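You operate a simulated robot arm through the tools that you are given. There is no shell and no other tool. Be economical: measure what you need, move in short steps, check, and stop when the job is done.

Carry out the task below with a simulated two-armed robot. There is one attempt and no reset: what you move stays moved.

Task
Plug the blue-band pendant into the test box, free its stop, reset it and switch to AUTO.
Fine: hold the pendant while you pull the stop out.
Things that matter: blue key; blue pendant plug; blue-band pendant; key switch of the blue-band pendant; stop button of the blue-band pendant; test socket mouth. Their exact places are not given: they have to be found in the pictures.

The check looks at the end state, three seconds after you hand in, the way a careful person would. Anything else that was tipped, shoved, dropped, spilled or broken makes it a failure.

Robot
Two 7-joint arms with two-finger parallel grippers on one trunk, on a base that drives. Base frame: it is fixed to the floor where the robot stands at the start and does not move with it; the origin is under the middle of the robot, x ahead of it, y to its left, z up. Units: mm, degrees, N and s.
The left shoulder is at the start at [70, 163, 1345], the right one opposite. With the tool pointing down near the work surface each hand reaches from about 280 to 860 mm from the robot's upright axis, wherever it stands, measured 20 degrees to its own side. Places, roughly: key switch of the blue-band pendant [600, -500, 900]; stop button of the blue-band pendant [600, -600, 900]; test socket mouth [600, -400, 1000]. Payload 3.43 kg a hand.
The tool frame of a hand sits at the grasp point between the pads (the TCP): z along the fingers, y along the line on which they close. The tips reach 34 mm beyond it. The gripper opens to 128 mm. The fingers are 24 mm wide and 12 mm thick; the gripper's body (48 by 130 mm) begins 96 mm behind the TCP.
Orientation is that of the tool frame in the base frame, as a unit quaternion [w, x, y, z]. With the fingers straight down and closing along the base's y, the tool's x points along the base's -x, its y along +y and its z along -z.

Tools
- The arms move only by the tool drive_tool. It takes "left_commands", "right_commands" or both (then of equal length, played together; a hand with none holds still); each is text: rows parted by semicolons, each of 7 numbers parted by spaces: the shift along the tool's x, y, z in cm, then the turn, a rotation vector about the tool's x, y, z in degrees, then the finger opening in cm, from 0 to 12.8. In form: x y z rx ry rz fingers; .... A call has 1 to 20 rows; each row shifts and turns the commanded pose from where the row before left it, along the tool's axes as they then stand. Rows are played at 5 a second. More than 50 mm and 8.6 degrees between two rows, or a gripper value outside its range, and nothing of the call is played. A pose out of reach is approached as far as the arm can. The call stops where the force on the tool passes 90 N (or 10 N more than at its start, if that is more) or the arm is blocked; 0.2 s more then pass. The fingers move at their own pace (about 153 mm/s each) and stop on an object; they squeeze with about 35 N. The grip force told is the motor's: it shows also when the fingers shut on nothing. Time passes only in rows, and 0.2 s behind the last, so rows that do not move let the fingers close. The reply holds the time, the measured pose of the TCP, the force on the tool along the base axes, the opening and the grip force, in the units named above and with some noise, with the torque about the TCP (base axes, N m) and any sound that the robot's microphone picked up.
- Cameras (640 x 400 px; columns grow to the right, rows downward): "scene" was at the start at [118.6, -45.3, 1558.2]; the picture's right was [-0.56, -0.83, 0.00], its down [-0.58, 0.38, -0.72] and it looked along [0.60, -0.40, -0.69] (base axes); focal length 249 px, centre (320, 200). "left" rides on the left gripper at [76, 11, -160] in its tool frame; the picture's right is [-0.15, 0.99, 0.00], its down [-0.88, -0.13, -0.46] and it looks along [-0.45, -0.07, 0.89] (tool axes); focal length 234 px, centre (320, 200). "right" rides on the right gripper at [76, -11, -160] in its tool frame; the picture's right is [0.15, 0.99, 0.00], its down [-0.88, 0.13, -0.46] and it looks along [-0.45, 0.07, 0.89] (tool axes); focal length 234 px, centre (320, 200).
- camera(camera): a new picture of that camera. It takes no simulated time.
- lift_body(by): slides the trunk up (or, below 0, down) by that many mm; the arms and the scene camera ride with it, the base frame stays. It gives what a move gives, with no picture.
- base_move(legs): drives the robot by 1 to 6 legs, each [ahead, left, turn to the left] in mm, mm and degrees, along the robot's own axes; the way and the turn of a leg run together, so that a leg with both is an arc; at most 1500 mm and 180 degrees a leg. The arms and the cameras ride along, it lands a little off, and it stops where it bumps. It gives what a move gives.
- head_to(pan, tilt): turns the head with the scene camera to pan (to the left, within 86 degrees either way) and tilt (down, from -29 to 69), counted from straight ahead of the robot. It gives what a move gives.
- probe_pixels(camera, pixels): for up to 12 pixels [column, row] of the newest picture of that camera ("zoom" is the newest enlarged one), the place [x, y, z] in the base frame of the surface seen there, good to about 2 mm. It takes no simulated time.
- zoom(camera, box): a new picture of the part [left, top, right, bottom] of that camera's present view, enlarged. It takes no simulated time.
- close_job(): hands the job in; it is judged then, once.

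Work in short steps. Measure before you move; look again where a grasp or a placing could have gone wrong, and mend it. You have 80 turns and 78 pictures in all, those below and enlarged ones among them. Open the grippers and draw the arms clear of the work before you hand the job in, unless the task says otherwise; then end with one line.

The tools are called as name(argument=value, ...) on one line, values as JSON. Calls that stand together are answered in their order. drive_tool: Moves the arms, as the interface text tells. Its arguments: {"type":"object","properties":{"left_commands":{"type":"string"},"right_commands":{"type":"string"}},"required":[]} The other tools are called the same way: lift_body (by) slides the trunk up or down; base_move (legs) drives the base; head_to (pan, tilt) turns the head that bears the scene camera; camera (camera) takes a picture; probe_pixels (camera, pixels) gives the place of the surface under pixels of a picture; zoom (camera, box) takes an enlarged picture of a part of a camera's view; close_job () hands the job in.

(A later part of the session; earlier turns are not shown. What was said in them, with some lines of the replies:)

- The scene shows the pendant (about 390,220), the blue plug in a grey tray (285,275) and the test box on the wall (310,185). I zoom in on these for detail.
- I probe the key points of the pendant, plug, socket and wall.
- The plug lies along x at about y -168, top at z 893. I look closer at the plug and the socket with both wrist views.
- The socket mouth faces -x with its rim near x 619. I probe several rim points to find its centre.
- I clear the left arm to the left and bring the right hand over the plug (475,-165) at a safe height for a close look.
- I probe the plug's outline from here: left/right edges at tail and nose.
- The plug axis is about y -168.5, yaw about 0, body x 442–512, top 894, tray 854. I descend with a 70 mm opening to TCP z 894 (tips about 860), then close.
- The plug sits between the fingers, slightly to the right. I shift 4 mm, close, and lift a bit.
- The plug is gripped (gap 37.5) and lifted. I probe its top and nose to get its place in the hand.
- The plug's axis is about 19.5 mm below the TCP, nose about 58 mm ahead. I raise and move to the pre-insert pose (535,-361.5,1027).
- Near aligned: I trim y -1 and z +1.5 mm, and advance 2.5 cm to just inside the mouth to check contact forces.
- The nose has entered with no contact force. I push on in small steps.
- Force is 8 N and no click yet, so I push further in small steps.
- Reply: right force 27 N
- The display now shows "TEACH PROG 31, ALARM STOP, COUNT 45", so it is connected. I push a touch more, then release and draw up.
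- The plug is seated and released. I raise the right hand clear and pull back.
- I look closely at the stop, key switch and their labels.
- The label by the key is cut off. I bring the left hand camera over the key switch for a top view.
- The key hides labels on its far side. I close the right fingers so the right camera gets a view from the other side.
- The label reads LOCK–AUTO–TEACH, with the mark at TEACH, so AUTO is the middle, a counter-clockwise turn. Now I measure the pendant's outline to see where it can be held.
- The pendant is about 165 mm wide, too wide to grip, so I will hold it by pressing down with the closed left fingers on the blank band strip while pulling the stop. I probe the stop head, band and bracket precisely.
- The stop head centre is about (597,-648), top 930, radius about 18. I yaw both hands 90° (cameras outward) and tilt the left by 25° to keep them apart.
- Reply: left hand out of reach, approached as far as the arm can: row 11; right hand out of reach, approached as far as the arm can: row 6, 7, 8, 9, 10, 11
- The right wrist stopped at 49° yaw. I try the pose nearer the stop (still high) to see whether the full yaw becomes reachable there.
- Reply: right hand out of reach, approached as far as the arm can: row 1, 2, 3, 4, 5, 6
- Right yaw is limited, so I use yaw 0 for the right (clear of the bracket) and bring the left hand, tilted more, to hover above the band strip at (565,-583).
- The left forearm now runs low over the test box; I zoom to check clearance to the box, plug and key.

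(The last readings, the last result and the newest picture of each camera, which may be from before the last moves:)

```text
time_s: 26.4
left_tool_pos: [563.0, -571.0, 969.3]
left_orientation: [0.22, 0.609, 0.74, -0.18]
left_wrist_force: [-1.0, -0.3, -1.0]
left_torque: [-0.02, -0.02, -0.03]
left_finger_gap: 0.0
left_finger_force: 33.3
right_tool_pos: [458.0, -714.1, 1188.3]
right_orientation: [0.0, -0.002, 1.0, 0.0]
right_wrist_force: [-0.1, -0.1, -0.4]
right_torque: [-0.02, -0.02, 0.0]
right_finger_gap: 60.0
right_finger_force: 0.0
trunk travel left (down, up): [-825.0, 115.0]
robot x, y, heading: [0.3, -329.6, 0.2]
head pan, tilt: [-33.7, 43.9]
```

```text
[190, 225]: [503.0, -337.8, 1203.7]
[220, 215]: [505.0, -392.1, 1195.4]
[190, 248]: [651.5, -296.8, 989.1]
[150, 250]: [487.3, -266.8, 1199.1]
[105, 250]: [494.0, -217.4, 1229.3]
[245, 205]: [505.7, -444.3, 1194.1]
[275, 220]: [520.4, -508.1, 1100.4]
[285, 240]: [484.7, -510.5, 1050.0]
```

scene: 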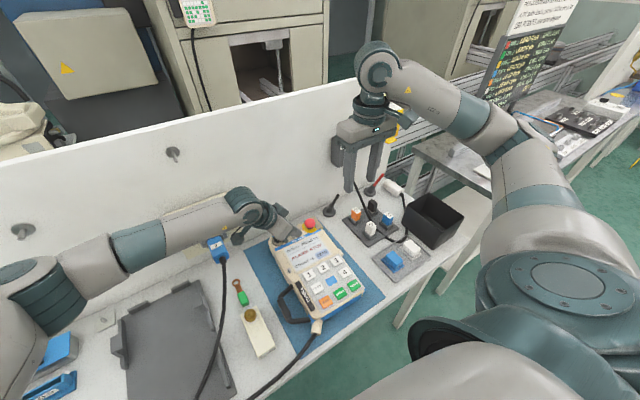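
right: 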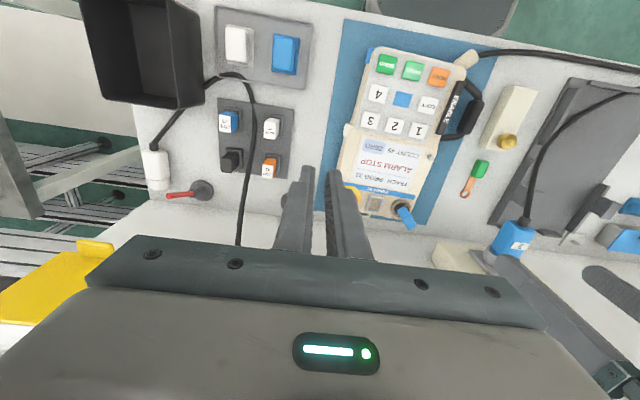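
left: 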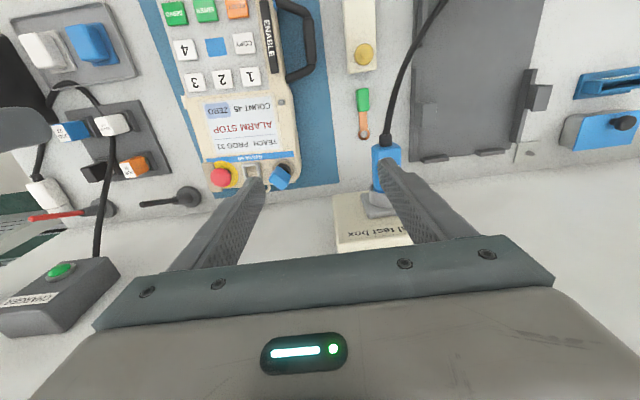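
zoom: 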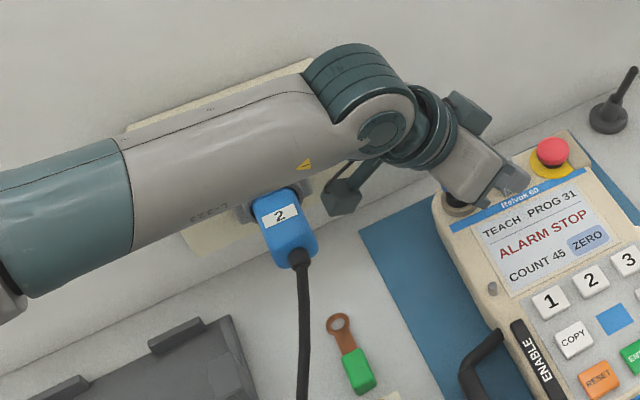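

Forearm bottom is about z 1090, clear of the plug. I lower the left fingers vertically toward the band strip.

drive_tool(left_commands="0.2 0.024 0.466 0 0 0 0;0.2 0.024 0.466 0 0 0 0;0.2 0.024 0.466 0 0 0 0;0.2 0.024 0.466 0 0 0 0;0.2 0.024 0.466 0 0 0 0;0 0 0 0 0 0 0")

zoom(camera="scene", box=[255, 205, 345, 265])

```text
time_s: 27.8
left_tool_pos: [565.5, -574.2, 942.2]
left_orientation: [0.219, 0.609, 0.74, -0.181]
left_wrist_force: [-0.9, 0.7, 0.6]
left_torque: [0.0, 0.02, 0.01]
left_finger_gap: 0.0
left_finger_force: 33.2
right_tool_pos: [457.7, -714.6, 1190.3]
right_orientation: [-0.002, -0.002, 1.0, 0.001]
right_wrist_force: [-0.4, 0.1, -0.9]
right_torque: [0.05, 0.01, 0.05]
right_finger_gap: 59.8
right_finger_force: 0.1
trunk travel left (down, up): [-825.0, 115.0]
robot x, y, heading: [-2.8, -329.8, 0.3]
head pan, tilt: [-33.7, 43.9]
```

```text
6.67 times, centred on (300, 235) of scene
```

zoom: 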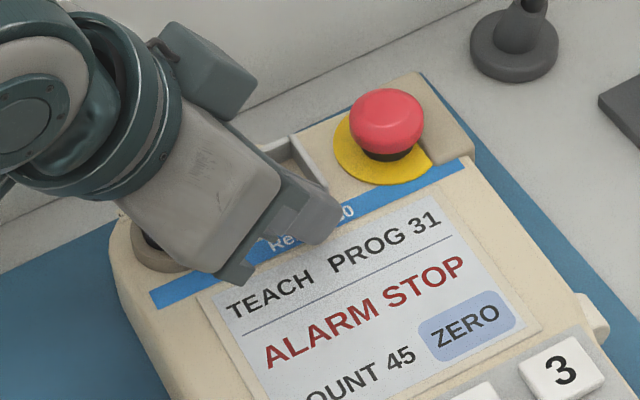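

The tip is a few mm above the band strip with no contact. I press down in 2 mm steps.

drive_tool(left_commands="0.11 0 0.168 0 0 0 0;0.11 0 0.168 0 0 0 0;0.11 0 0.168 0 0 0 0;0.11 0 0.168 0 0 0 0;0 0 0 0 0 0 0", right_commands="-2.9 1.3 1 0 0 0 6;-2.9 1.3 2 0 0 0 6;-2.9 1.3 2 0 0 0 5.5;-2.9 1.4 2 0 0 0 5.2;-2.3 1.3 2 0 0 0 5.2")

zoom(camera="scene", box=[255, 175, 345, 265])

camera(camera="right")

```text
time_s: 29.0
left_tool_pos: [565.2, -575.2, 938.2]
left_orientation: [0.221, 0.609, 0.739, -0.182]
left_wrist_force: [2.1, 0.8, 15.8]
left_torque: [-0.13, -0.1, 0.14]
left_finger_gap: 0.0
left_finger_force: 32.9
right_tool_pos: [594.7, -645.1, 1100.4]
right_orientation: [0.0, -0.002, 1.0, -0.001]
right_wrist_force: [0.3, -0.4, 0.1]
right_torque: [-0.02, 0.03, 0.03]
right_finger_gap: 51.7
right_finger_force: 0.0
trunk travel left (down, up): [-825.0, 115.0]
robot x, y, heading: [-0.3, -331.0, 0.1]
head pan, tilt: [-33.7, 43.9]
```

```text
4.44 times, centred on (300, 220) of scene
```

zoom: 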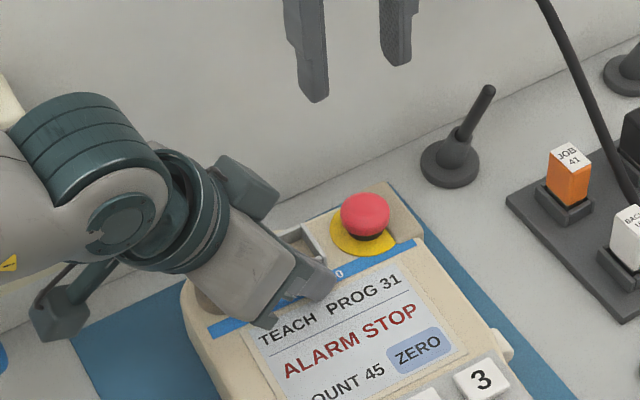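

```text
39 pictures are left
```

right: 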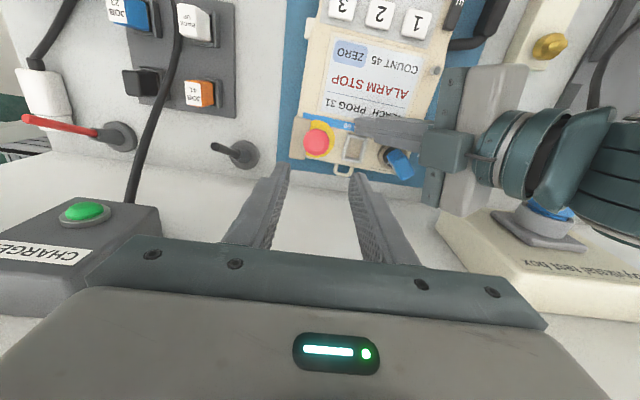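

The left presses with 16 N. I re-measure the stop head from the right camera before descending.

probe_pixels(camera="right", pixels=[[317, 142], [306, 142], [328, 142], [317, 131], [317, 153], [353, 138], [345, 155], [360, 160]])

zoom(camera="right", box=[280, 100, 380, 180])

probe_pixels(camera="zoom", pixels=[[165, 215], [235, 215], [200, 185], [200, 250], [200, 215], [370, 240], [420, 210]])

```text
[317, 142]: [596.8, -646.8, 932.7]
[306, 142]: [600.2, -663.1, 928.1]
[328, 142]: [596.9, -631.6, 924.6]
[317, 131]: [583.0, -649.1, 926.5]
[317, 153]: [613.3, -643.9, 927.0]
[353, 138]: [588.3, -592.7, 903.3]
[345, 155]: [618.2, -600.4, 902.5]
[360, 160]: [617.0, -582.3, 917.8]
```

```text
5.00 times, centred on (330, 140) of right
```

zoom: 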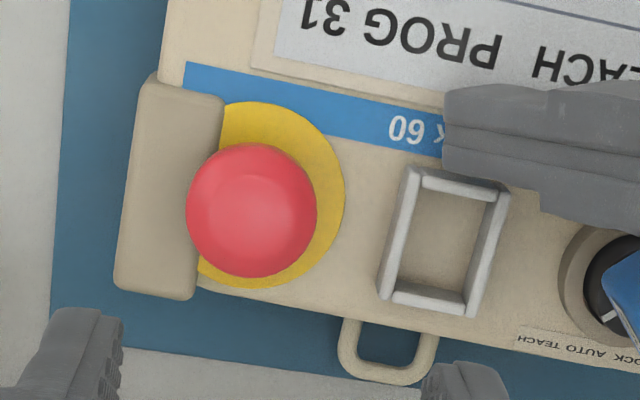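

```text
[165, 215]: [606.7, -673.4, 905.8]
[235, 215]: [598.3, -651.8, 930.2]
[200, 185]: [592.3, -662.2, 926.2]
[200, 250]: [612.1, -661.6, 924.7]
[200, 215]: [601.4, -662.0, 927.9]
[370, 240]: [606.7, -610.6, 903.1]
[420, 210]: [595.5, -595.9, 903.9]
```

Head centre (598,-648), top about 932. I descend the right hand around it (opening 46 mm) to TCP z 944.

drive_tool(right_commands="-0.35 -0.3 3 0 0 0 4.6;0 0 3.5 0 0 0 4.6;0 0 3.5 0 0 0 4.6;0 0 2.5 0 0 0 4.6;0 0 1.5 0 0 0 4.6;0 0 1 0 0 0 4.6;0 0 0.6 0 0 0 4.6;0 0 0 0 0 0 4.6")

camera(camera="right")

zoom(camera="scene", box=[255, 175, 345, 265])

```text
time_s: 30.8
left_tool_pos: [563.3, -574.8, 937.4]
left_orientation: [0.221, 0.609, 0.74, -0.18]
left_wrist_force: [10.1, -2.9, 29.9]
left_torque: [-0.37, -0.43, -0.06]
left_finger_gap: 0.0
left_finger_force: 33.2
right_tool_pos: [598.7, -649.5, 943.8]
right_orientation: [0.0, -0.003, 1.0, 0.0]
right_wrist_force: [-0.1, -0.2, 0.5]
right_torque: [0.03, -0.03, 0.0]
right_finger_gap: 45.9
right_finger_force: 0.1
trunk travel left (down, up): [-825.0, 115.0]
robot x, y, heading: [3.3, -327.7, 0.4]
head pan, tilt: [-33.7, 43.9]
```

```text
37 pictures are left
```

right: 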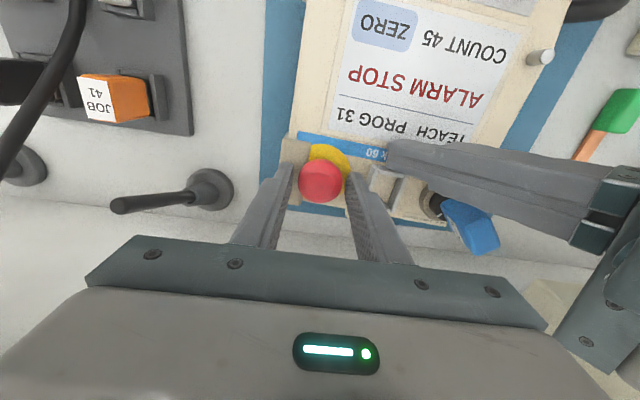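

```text
4.44 times, centred on (300, 220) of scene
```

zoom: 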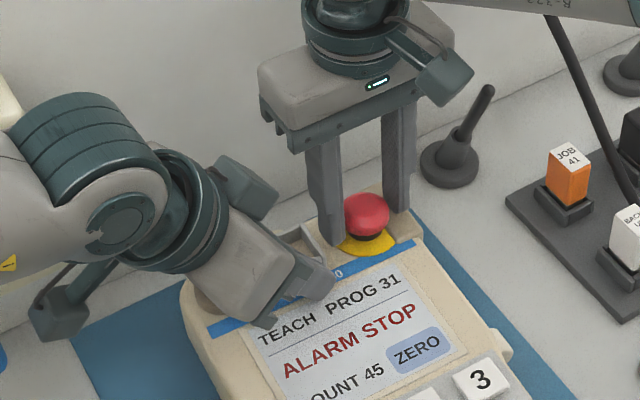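

The stop is centred between the fingers, left press is 30 N. I close on the stop, keep the left pressing a little more, and pull up in small steps.

drive_tool(left_commands="0 0 0 0 0 0 0;0 0 0 0 0 0 0;0 0 0 0 0 0 0;0.11 0 0.168 0 0 0 0;0.06 0 0.09 0 0 0 0;0 0 0 0 0 0 0", right_commands="0 0 0 0 0 0 2.8;0 0 0 0 0 0 2.8;0 0 0 0 0 0 2.8;0 0 0 0 0 0 2.8;0 0 0 0 0 0 2.8;0 0 0 0 0 0 2.8")

```text
time_s: 32.2
left_tool_pos: [564.4, -574.9, 938.2]
left_orientation: [0.222, 0.609, 0.739, -0.182]
left_wrist_force: [2.5, 7.0, 46.4]
left_torque: [-0.11, -0.13, -0.13]
left_finger_gap: 0.2
left_finger_force: 32.7
right_tool_pos: [599.5, -650.6, 943.3]
right_orientation: [0.001, -0.002, 1.0, 0.0]
right_wrist_force: [8.6, -5.0, -0.3]
right_torque: [-0.17, 0.28, 0.13]
right_finger_gap: 37.1
right_finger_force: 35.1
trunk travel left (down, up): [-825.0, 115.0]
robot x, y, heading: [0.7, -331.5, 0.3]
head pan, tilt: [-33.7, 43.9]
```

The grip on the stop is firm (37 mm, 35 N) and the left presses 46 N. I pull up slowly.

drive_tool(right_commands="0 0 -0.2 0 0 0 2.8;0 0 -0.2 0 0 0 2.8;0 0 -0.2 0 0 0 2.8;0 0 -0.2 0 0 0 2.8;0 0 0 0 0 0 2.8")

zoom(camera="scene", box=[255, 195, 345, 285])

```text
time_s: 33.4
left_tool_pos: [563.6, -574.1, 937.5]
left_orientation: [0.223, 0.609, 0.739, -0.182]
left_wrist_force: [3.2, 7.6, 44.7]
left_torque: [-0.1, -0.13, -0.15]
left_finger_gap: 0.1
left_finger_force: 33.3
right_tool_pos: [599.3, -649.4, 953.4]
right_orientation: [0.002, -0.002, 1.0, -0.001]
right_wrist_force: [12.9, -10.2, 3.8]
right_torque: [-0.25, -0.27, -0.01]
right_finger_gap: 37.1
right_finger_force: 34.3
trunk travel left (down, up): [-825.0, 115.0]
robot x, y, heading: [4.0, -328.7, 0.5]
head pan, tilt: [-33.7, 43.9]
heard: click
```

```text
4.44 times, centred on (300, 240) of scene
```

zoom: 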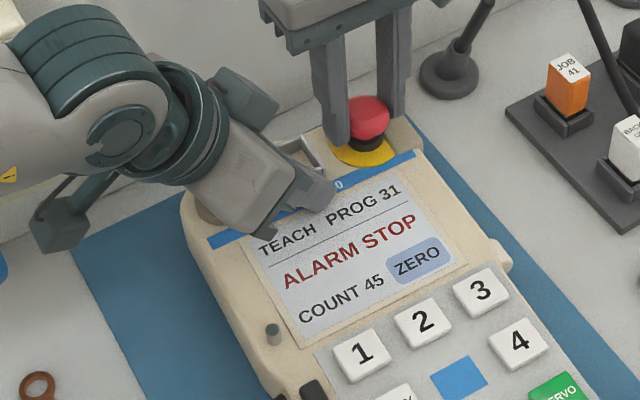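

A click: the stop is out. I open the right fingers and raise that hand, then lift the left off.

drive_tool(right_commands="0 0 0 0 0 0 4.6;0 0 0 0 0 0 4.6;0 0 -2 0 0 0 4.6;0 0 -4 0 0 0 4.6;0 0 -4 0 0 0 4.6;0 0 -4 0 0 0 4.6;2 0 -2 0 0 0 4;3 0 0 0 0 0 4;3 0 0 0 0 0 3", left_commands="0 0 0 0 0 0 0;0 0 0 0 0 0 0;0 0 0 0 0 0 0;0 0 0 0 0 0 0;-0.54 0 -0.84 0 0 0 0;-1.08 0 -1.68 0 0 0 0;-1.08 0 -1.68 0 0 0 0;0 0 -4 0 0 0 0;0 0 -4.5 0 0 0 0")

camera(camera="scene")

zoom(camera="scene", box=[255, 205, 375, 320])

```text
time_s: 35.4
left_tool_pos: [553.8, -527.5, 1052.1]
left_orientation: [0.22, 0.609, 0.74, -0.18]
left_wrist_force: [0.1, 1.0, 0.1]
left_torque: [-0.03, -0.02, 0.04]
left_finger_gap: 0.1
left_finger_force: 32.9
right_tool_pos: [518.3, -651.5, 1111.6]
right_orientation: [0.0, -0.002, 1.0, -0.001]
right_wrist_force: [0.5, -0.4, 0.7]
right_torque: [-0.02, -0.05, 0.0]
right_finger_gap: 29.8
right_finger_force: 0.2
trunk travel left (down, up): [-825.0, 115.0]
robot x, y, heading: [-1.1, -328.1, 0.4]
head pan, tilt: [-33.7, 43.9]
```

```text
34 pictures are left
```

scene: 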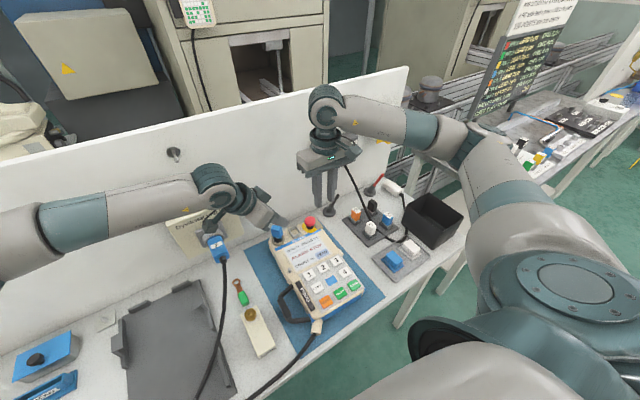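

```text
3.48 times, centred on (315, 262) of scene
```

zoom: 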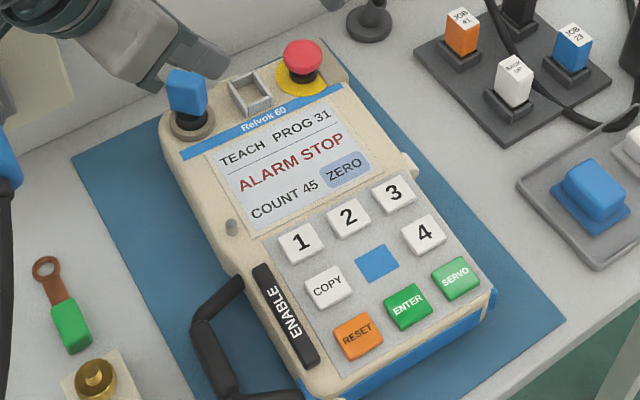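

The stop stands out, the pendant hasn't moved. I probe the RESET key.

probe_pixels(camera="zoom", pixels=[[358, 334], [340, 326], [378, 345], [408, 304], [302, 240], [455, 276], [290, 310], [186, 92], [303, 55]])

```text
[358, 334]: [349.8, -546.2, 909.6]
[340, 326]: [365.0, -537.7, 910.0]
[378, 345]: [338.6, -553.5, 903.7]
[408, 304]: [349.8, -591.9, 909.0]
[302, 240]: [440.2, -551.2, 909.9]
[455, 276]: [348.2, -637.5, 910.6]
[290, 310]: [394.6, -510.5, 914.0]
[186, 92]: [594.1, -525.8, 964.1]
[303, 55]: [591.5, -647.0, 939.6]
```

RESET centre is (352,-545), top 910. I move the right hand, closed, above it.

drive_tool(right_commands="4 0 1 0 0 0 0;4 1 1 0 0 0 0;3.5 2.5 2 0 0 0 0;3 2.5 2 0 0 0 0;2.1 2.65 3 0 0 0 0;0 2 4 0 0 0 0;0 0 1.1 0 0 0 0;0 0 0 0 0 0 0")

camera(camera="right")

zoom(camera="scene", box=[255, 205, 375, 320])

```text
time_s: 37.2
left_tool_pos: [555.5, -529.4, 1051.7]
left_orientation: [0.22, 0.609, 0.74, -0.181]
left_wrist_force: [1.4, 0.0, -0.3]
left_torque: [0.01, -0.01, -0.01]
left_finger_gap: 0.0
left_finger_force: 32.7
right_tool_pos: [370.6, -544.6, 967.2]
right_orientation: [-0.001, -0.002, 1.0, 0.001]
right_wrist_force: [0.2, 0.1, -0.5]
right_torque: [0.0, 0.01, 0.01]
right_finger_gap: 0.1
right_finger_force: 32.8
right hand out of reach, approached as far as the arm can: row 5
trunk travel left (down, up): [-825.0, 115.0]
robot x, y, heading: [1.1, -328.4, 0.2]
head pan, tilt: [-33.7, 43.9]
```

```text
32 pictures are left
```

right: 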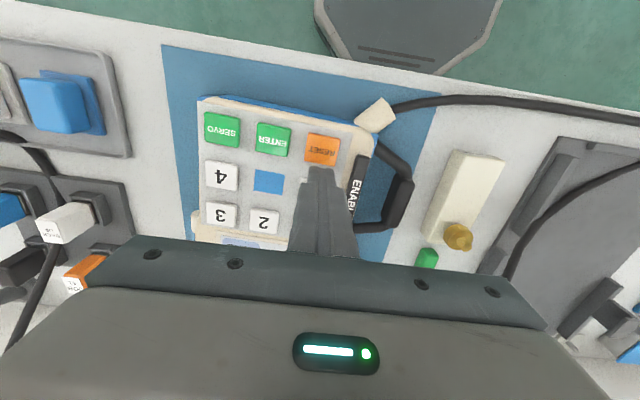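

```text
3.48 times, centred on (315, 262) of scene
```

zoom: 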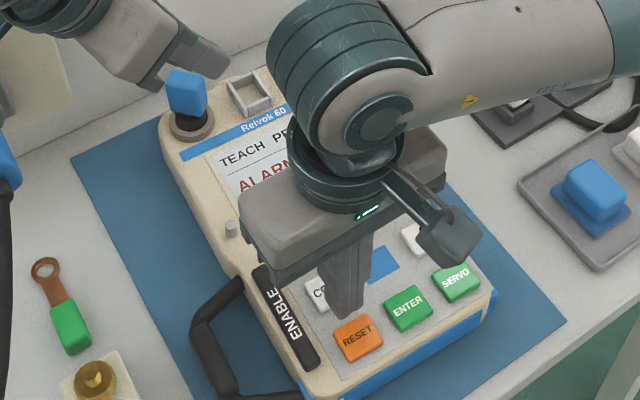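

I'm 18 mm short toward the robot. I shift and check reach.

drive_tool(right_commands="0.9 0 0 0 0 0 0;0.9 0 0 0 0 0 0;0 0 0 0 0 0 0")

```text
time_s: 38.0
left_tool_pos: [556.1, -528.8, 1051.0]
left_orientation: [0.219, 0.61, 0.74, -0.181]
left_wrist_force: [0.1, 0.7, -0.7]
left_torque: [0.0, -0.01, 0.03]
left_finger_gap: 0.0
left_finger_force: 32.6
right_tool_pos: [350.5, -545.2, 965.8]
right_orientation: [-0.001, -0.003, 1.0, 0.0]
right_wrist_force: [-0.1, 0.9, 0.4]
right_torque: [0.01, -0.01, -0.02]
right_finger_gap: 0.3
right_finger_force: 32.9
trunk travel left (down, up): [-825.0, 115.0]
robot x, y, heading: [-1.7, -328.0, 0.3]
head pan, tilt: [-33.7, 43.9]
```

Now above RESET; I press down about 26 mm gently.

drive_tool(right_commands="0 0 1 0 0 0 0;0 0 0.8 0 0 0 0;0 0 0.3 0 0 0 0;0 0 0.3 0 0 0 0;0 0 0.2 0 0 0 0;0 0 0 0 0 0 0")

zoom(camera="scene", box=[255, 205, 375, 320])

```text
time_s: 39.4
left_tool_pos: [554.3, -529.2, 1053.2]
left_orientation: [0.219, 0.609, 0.74, -0.18]
left_wrist_force: [0.1, -0.4, -0.7]
left_torque: [-0.02, -0.03, 0.0]
left_finger_gap: 0.0
left_finger_force: 33.0
right_tool_pos: [350.6, -544.5, 942.4]
right_orientation: [0.001, -0.003, 1.0, 0.0]
right_wrist_force: [-0.6, -5.4, 22.0]
right_torque: [-0.13, 0.06, 0.18]
right_finger_gap: 0.0
right_finger_force: 33.4
trunk travel left (down, up): [-825.0, 115.0]
robot x, y, heading: [2.6, -330.4, 0.2]
head pan, tilt: [-33.7, 43.9]
heard: click
```

```text
3.48 times, centred on (315, 262) of scene
```

zoom: 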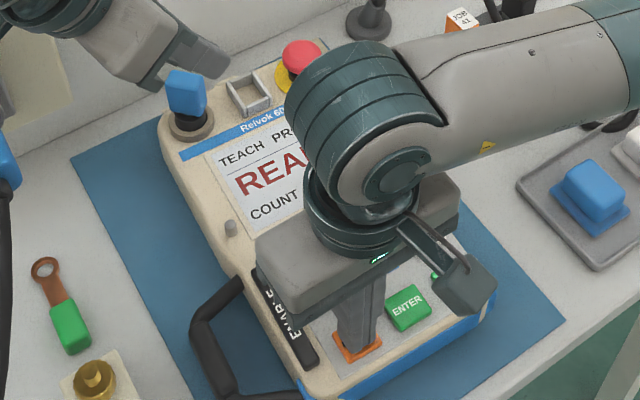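

The display reads READY after the click. I lift the right hand off and away, and back the left hand off upright to view the key from the side.

drive_tool(right_commands="0 0 -2 0 0 0 0;0 0 -4 0 0 0 0;0 0 -4 0 0 0 0;0 -3 -4 0 0 0 0;0 -4 -2 0 0 0 0;0 -4 0 0 0 0 0;0 -4 0 0 0 0 3;0 0 0 0 0 0 3", left_commands="0 0 -4 0 0 0 0;0 0 -4 0 0 0 0;0 0 -2 0 0 0 0;0 0 0 0 8.2 0 2;0 0 0 0 8.2 0 4;0 0 0 0 8.2 0 5;0 0 0 0 8 0 6;0 3 0 0 0 0 6")

camera(camera="left")

zoom(camera="scene", box=[255, 205, 375, 320])

```text
time_s: 41.2
left_tool_pos: [545.5, -474.6, 1136.9]
left_orientation: [0.002, 0.636, 0.772, -0.002]
left_wrist_force: [-0.2, 0.0, 0.3]
left_torque: [-0.03, 0.02, -0.02]
left_finger_gap: 59.9
left_finger_force: 0.0
left hand out of reach, approached as far as the arm can: row 8
right_tool_pos: [381.6, -692.9, 1094.0]
right_orientation: [-0.001, -0.003, 1.0, 0.0]
right_wrist_force: [-0.1, -0.2, 0.7]
right_torque: [-0.05, 0.0, 0.0]
right_finger_gap: 29.8
right_finger_force: 0.0
right hand out of reach, approached as far as the arm can: row 2, 3, 4
trunk travel left (down, up): [-825.0, 115.0]
robot x, y, heading: [1.5, -329.6, 0.3]
head pan, tilt: [-33.7, 43.9]
```

```text
29 pictures are left
```

left: 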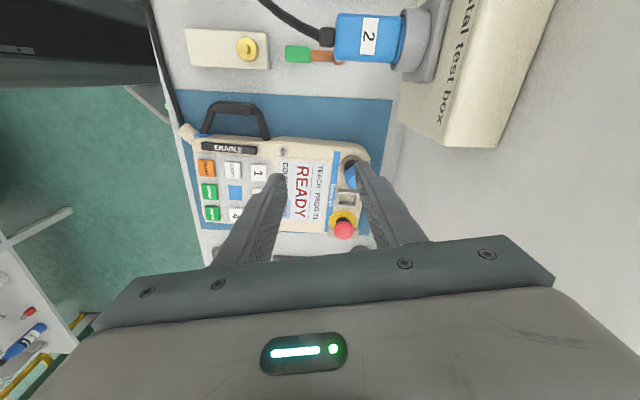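

```text
3.48 times, centred on (315, 262) of scene
```

zoom: 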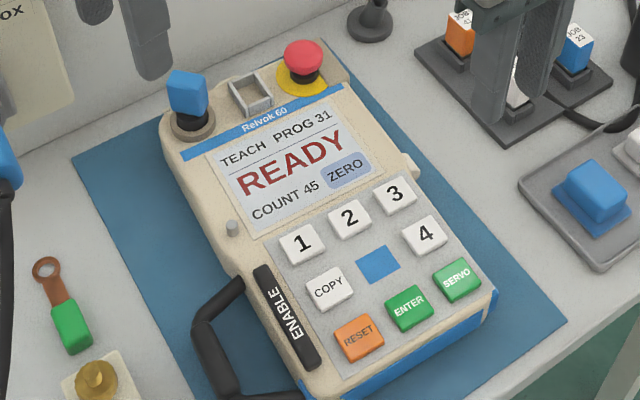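

READY, in TEACH. I zoom on the key handle to find the direction of its flats.

zoom(camera="scene", box=[262, 215, 302, 245])

probe_pixels(camera="zoom", pixels=[[175, 110], [210, 100], [260, 150], [180, 175], [230, 230], [170, 220], [250, 220], [280, 170], [275, 220], [195, 130], [295, 150], [220, 160]])

```text
13.33 times, centred on (282, 230) of scene
```

zoom: 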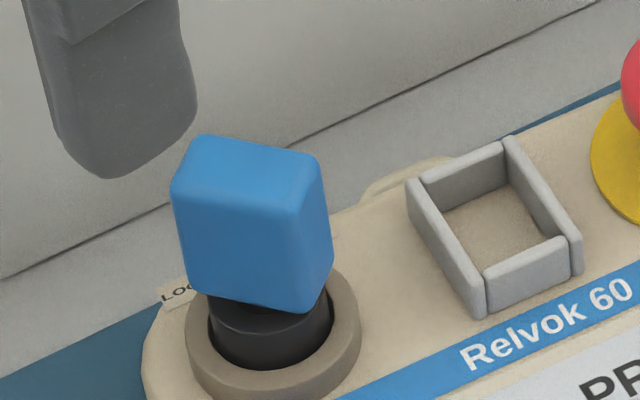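

```text
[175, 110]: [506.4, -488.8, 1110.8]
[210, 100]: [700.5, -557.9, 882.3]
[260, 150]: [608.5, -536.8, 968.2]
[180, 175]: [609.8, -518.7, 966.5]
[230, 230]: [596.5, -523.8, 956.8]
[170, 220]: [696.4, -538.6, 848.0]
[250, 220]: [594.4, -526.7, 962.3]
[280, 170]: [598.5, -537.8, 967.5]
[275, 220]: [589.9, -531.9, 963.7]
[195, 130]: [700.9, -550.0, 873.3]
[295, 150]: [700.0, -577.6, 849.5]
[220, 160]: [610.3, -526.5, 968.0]
```

probe_pixels(camera="zoom", pixels=[[190, 230], [200, 230], [240, 235], [280, 240], [292, 245], [200, 280], [280, 290], [308, 250], [325, 250], [318, 240], [312, 280], [328, 230]])

```text
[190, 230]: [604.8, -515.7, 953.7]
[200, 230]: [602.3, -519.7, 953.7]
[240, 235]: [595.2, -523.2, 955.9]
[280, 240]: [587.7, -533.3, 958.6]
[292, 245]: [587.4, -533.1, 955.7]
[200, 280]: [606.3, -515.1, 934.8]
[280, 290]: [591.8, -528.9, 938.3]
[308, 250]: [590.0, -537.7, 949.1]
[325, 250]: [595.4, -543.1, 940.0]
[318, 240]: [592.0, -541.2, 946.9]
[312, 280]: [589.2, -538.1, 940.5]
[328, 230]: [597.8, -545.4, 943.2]
```

The handle is a slab about 30 mm along (1,1) and 17 mm thick, centre near (603,-530). I will grip it across its ends with the left hand at yaw -45° and turn CCW to 0. First I move the left above it at z 1060.

drive_tool(left_commands="0 0 0 0 0 -8.5 6;0 0 0 0 0 -8.5 6;0 0 0 0 0 -8.5 6;0 0 0 0 0 -8.3 6;-4 0 1 0 0 0 6;-4 0.2 2 0 0 0 6;0 0 2 0 0 0 6;0 0 2.5 0 0 0 6;0 0 0 0 0 0 6")

camera(camera="left")

```text
time_s: 43.2
left_tool_pos: [604.6, -531.3, 1063.2]
left_orientation: [0.001, 0.383, 0.924, -0.003]
left_wrist_force: [0.0, -0.4, -0.1]
left_torque: [0.02, -0.01, -0.01]
left_finger_gap: 59.8
left_finger_force: 0.0
right_tool_pos: [379.4, -694.8, 1093.2]
right_orientation: [0.0, -0.001, 1.0, 0.001]
right_wrist_force: [0.3, -0.3, -0.4]
right_torque: [0.01, -0.01, 0.02]
right_finger_gap: 30.1
right_finger_force: 0.0
trunk travel left (down, up): [-825.0, 115.0]
robot x, y, heading: [2.3, -329.3, 0.5]
head pan, tilt: [-33.7, 43.9]
```

```text
26 pictures are left
```

left: 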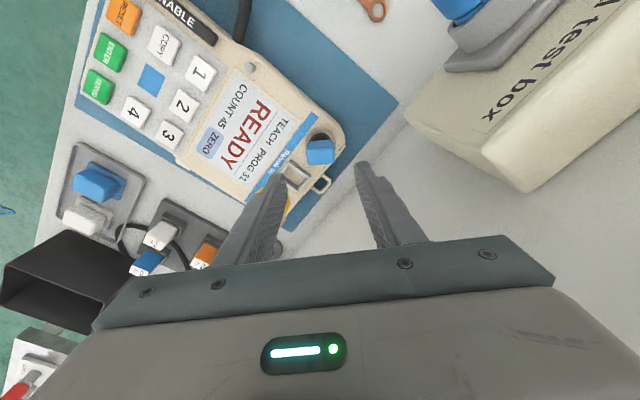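

zoom(camera="left", box=[290, 120, 350, 180])

probe_pixels(camera="left", pixels=[[308, 145], [319, 143], [331, 143], [309, 151], [320, 152], [332, 151], [309, 160], [320, 161], [332, 158], [306, 150], [334, 150]])

```text
6.67 times, centred on (320, 150) of left
```

zoom: 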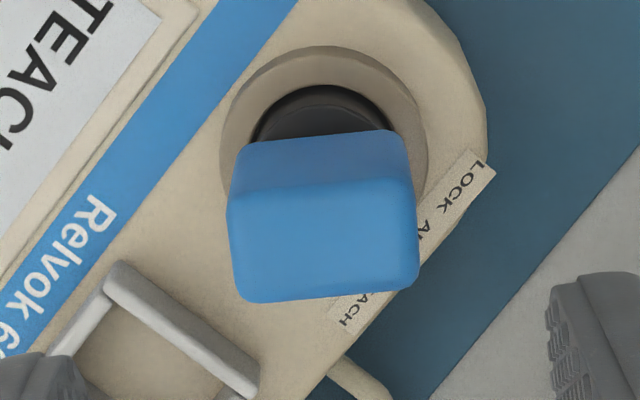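

```text
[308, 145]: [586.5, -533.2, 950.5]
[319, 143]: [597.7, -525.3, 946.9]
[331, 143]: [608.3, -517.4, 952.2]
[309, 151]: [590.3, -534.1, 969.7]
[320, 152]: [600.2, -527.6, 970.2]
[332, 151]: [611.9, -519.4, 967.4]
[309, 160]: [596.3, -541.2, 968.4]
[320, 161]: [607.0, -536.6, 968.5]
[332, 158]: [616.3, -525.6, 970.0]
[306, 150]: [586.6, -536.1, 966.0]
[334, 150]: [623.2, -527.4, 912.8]
```

Handle centre (603.5,-530), top 969, long axis about 41°. I trim yaw 4°, descend to TCP z 959 and close.

drive_tool(left_commands="0.15 0 3 0 0 4 5.2;0 0 3 0 0 0 5;0 0 2.4 0 0 0 5;0 0 1.5 0 0 0 5;0 0 0.5 0 0 0 5;0 0 0 0 0 0 5")

camera(camera="left")

```text
time_s: 44.6
left_tool_pos: [603.0, -530.7, 959.0]
left_orientation: [0.002, 0.416, 0.91, -0.003]
left_wrist_force: [-0.3, -0.6, 0.8]
left_torque: [0.0, -0.02, 0.05]
left_finger_gap: 50.2
left_finger_force: 0.1
right_tool_pos: [380.1, -693.1, 1093.5]
right_orientation: [-0.001, -0.003, 1.0, 0.0]
right_wrist_force: [0.6, -0.2, -0.1]
right_torque: [-0.04, -0.02, -0.01]
right_finger_gap: 29.7
right_finger_force: 0.1
trunk travel left (down, up): [-825.0, 115.0]
robot x, y, heading: [-1.8, -332.9, 0.3]
head pan, tilt: [-33.7, 43.9]
```

```text
24 pictures are left
```

left: 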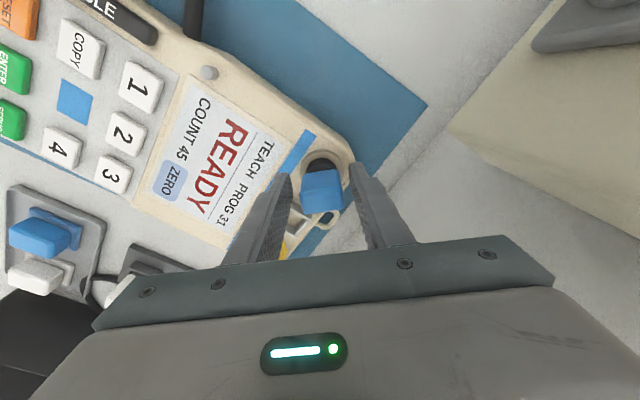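

Well straddled and aligned. I close on the handle.

drive_tool(left_commands="0 0 0 0 0 0 2.4;0 0 0 0 0 0 2.4;0 0 0 0 0 0 2.4;0 0 0 0 0 0 2.4")

```text
time_s: 45.6
left_tool_pos: [601.9, -531.3, 959.9]
left_orientation: [0.002, 0.415, 0.91, -0.002]
left_wrist_force: [2.0, 0.1, -0.1]
left_torque: [0.12, -0.27, 0.31]
left_finger_gap: 31.1
left_finger_force: 35.1
right_tool_pos: [381.1, -692.6, 1094.3]
right_orientation: [-0.001, -0.003, 1.0, 0.0]
right_wrist_force: [-0.6, -0.7, -0.6]
right_torque: [-0.01, 0.0, -0.04]
right_finger_gap: 29.8
right_finger_force: 0.0
trunk travel left (down, up): [-825.0, 115.0]
robot x, y, heading: [0.5, -332.4, 0.3]
head pan, tilt: [-33.7, 43.9]
```

Gripped (31 mm). I turn CCW from above (negative about tool z), 30° first.

drive_tool(left_commands="0 0 0 0 0 -6 2.4;0 0 0 0 0 -6 2.4;0 0 0 0 0 -6 2.4;0 0 0 0 0 -6 2.4;0 0 0 0 0 -6 2.4;0 0 0 0 0 0 2.4")

zoom(camera="scene", box=[255, 205, 345, 285])

```text
time_s: 47.0
left_tool_pos: [600.8, -530.8, 958.0]
left_orientation: [0.002, 0.166, 0.986, -0.003]
left_wrist_force: [1.9, -2.8, 2.4]
left_torque: [0.07, -0.76, 0.04]
left_finger_gap: 31.3
left_finger_force: 35.1
right_tool_pos: [379.6, -693.9, 1093.0]
right_orientation: [-0.001, -0.004, 1.0, 0.0]
right_wrist_force: [0.5, -0.3, 0.4]
right_torque: [0.02, 0.0, 0.05]
right_finger_gap: 30.0
right_finger_force: 0.0
trunk travel left (down, up): [-825.0, 115.0]
robot x, y, heading: [1.3, -328.8, 0.5]
head pan, tilt: [-33.7, 43.9]
```

```text
5.00 times, centred on (300, 245) of scene
```

zoom: 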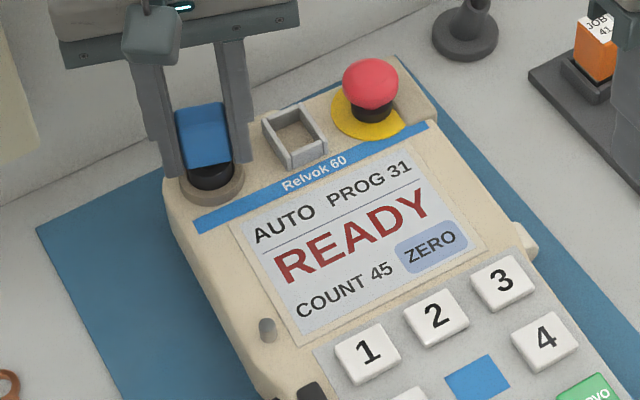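

The display shows AUTO. I turn the remaining ~14° to the middle of the AUTO position (pendant-aligned).

drive_tool(left_commands="0 0 0 0 0 -5 2.4;0 0 0 0 0 -5 2.4;0 0 0 0 0 -4 2.4;0 0 0 0 0 0 2.4")

zoom(camera="scene", box=[255, 205, 345, 285])

```text
time_s: 48.0
left_tool_pos: [602.1, -530.5, 959.7]
left_orientation: [0.0, 0.044, 0.999, -0.004]
left_wrist_force: [-1.9, -0.9, 0.1]
left_torque: [0.33, -0.55, 0.02]
left_finger_gap: 31.3
left_finger_force: 34.8
right_tool_pos: [379.7, -693.8, 1093.8]
right_orientation: [0.0, -0.002, 1.0, 0.001]
right_wrist_force: [0.5, 0.8, 0.3]
right_torque: [-0.01, 0.0, 0.01]
right_finger_gap: 30.0
right_finger_force: 0.2
trunk travel left (down, up): [-825.0, 115.0]
robot x, y, heading: [-4.5, -330.2, 0.2]
head pan, tilt: [-33.7, 43.9]
```

```text
5.00 times, centred on (300, 245) of scene
```

zoom: 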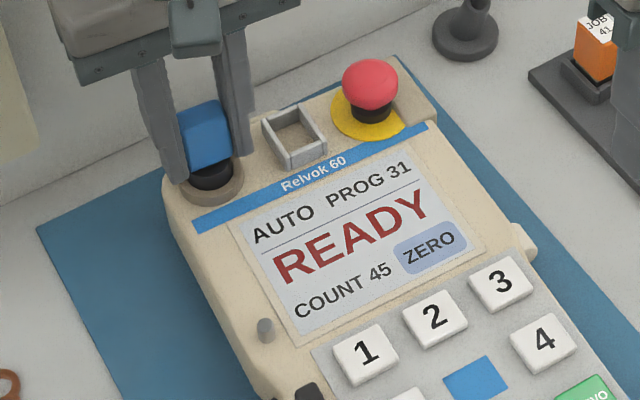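

Aligned at AUTO. I open and lift straight up, then back away; the right hand also retreats.

drive_tool(left_commands="0 0 0 0 0 0 4.8;0 0 0 0 0 0 4.8;0 0 0 0 0 0 4.8;0 0 -2 0 0 0 4.8;0 0 -4 0 0 0 4.8;0 0 -4.5 0 0 0 4.8;0 0 -4.5 0 0 0 4.8;0 0 -4 0 0 0 8;3 3 0 0 0 0 10;3 3 0 0 0 0 10;0 4 0 0 0 0 10;0 4 0 0 0 0 10", right_commands="0 0 0 0 0 0 3;0 0 0 0 0 0 3;0 0 0 0 0 0 3;0 0 -2 0 0 0 5;0 0 -2 0 0 0 8;0 -2 0 0 0 0 10;0 0 0 0 0 0 10;0 0 0 0 0 0 10;0 0 0 0 0 0 10;0 0 0 0 0 0 10;0 0 0 0 0 0 10;0 0 0 0 0 0 10")

camera(camera="scene")

zoom(camera="scene", box=[185, 200, 385, 325])

camera(camera="left")

```text
time_s: 50.6
left_tool_pos: [551.9, -380.3, 1146.0]
left_orientation: [0.001, 0.043, 0.999, -0.005]
left_wrist_force: [-0.3, 0.9, 0.0]
left_torque: [-0.04, 0.0, 0.0]
left_finger_gap: 99.9
left_finger_force: 0.2
right_tool_pos: [380.0, -712.1, 1134.2]
right_orientation: [0.0, -0.001, 1.0, -0.002]
right_wrist_force: [0.0, 0.2, 0.7]
right_torque: [-0.04, -0.02, 0.01]
right_finger_gap: 99.9
right_finger_force: 0.0
trunk travel left (down, up): [-825.0, 115.0]
robot x, y, heading: [3.3, -327.6, 0.2]
head pan, tilt: [-33.7, 43.9]
```

```text
21 pictures are left
```

scene: 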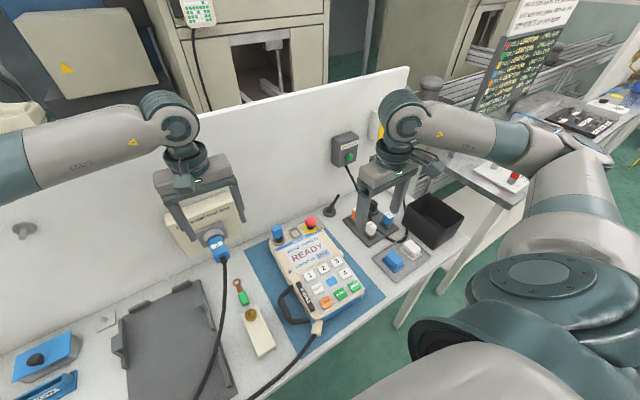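

```text
3.20 times, centred on (285, 262) of scene
```

zoom: 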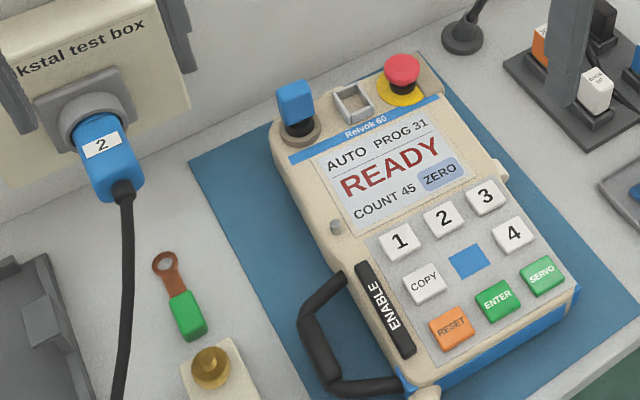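

```text
19 pictures are left
```

left: 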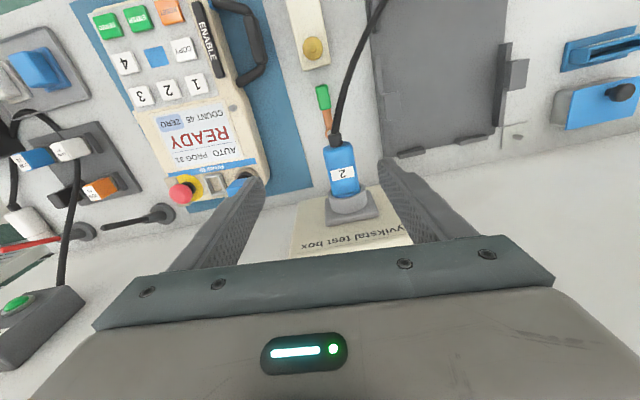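

Display: AUTO, PROG 31, READY, COUNT 45; plug seated, stop out. I raise both hands a little more and hand in.

drive_tool(left_commands="2 0 -3 0 0 0 10;2 0 -3 0 0 0 10;0 0 0 0 0 0 10", right_commands="0 0 -2 0 0 0 10;0 0 -2 0 0 0 10;0 0 0 0 0 0 10")

zoom(camera="scene", box=[185, 180, 445, 325])

```text
time_s: 51.4
left_tool_pos: [512.9, -379.3, 1206.8]
left_orientation: [0.001, 0.044, 0.999, -0.002]
left_wrist_force: [0.4, 0.1, -0.3]
left_torque: [-0.02, 0.02, 0.01]
left_finger_gap: 99.8
left_finger_force: 0.0
right_tool_pos: [379.8, -714.1, 1171.8]
right_orientation: [-0.001, -0.003, 1.0, 0.001]
right_wrist_force: [-0.1, -0.5, -0.6]
right_torque: [0.0, 0.03, 0.0]
right_finger_gap: 100.0
right_finger_force: 0.0
trunk travel left (down, up): [-825.0, 115.0]
robot x, y, heading: [5.4, -330.6, 0.4]
head pan, tilt: [-33.7, 43.9]
```

```text
2.46 times, centred on (315, 252) of scene
```

zoom: 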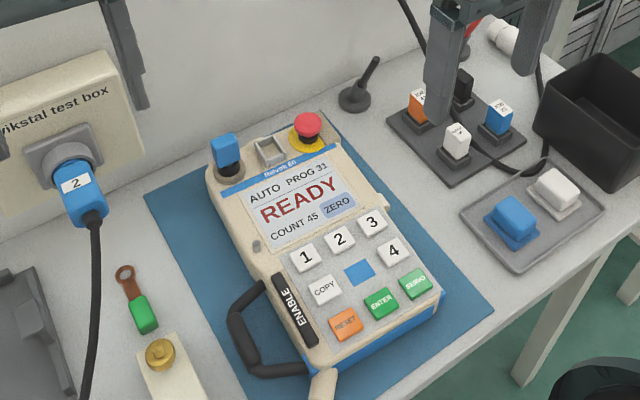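

Everything is in place and both arms are clear, so I hand in.

close_job()

```text
The job is handed in.
```

The blue-band pendant is plugged into the test box, its stop is pulled out, it has been reset and its key is at AUTO. The display reads AUTO and READY, and both grippers are open and clear.
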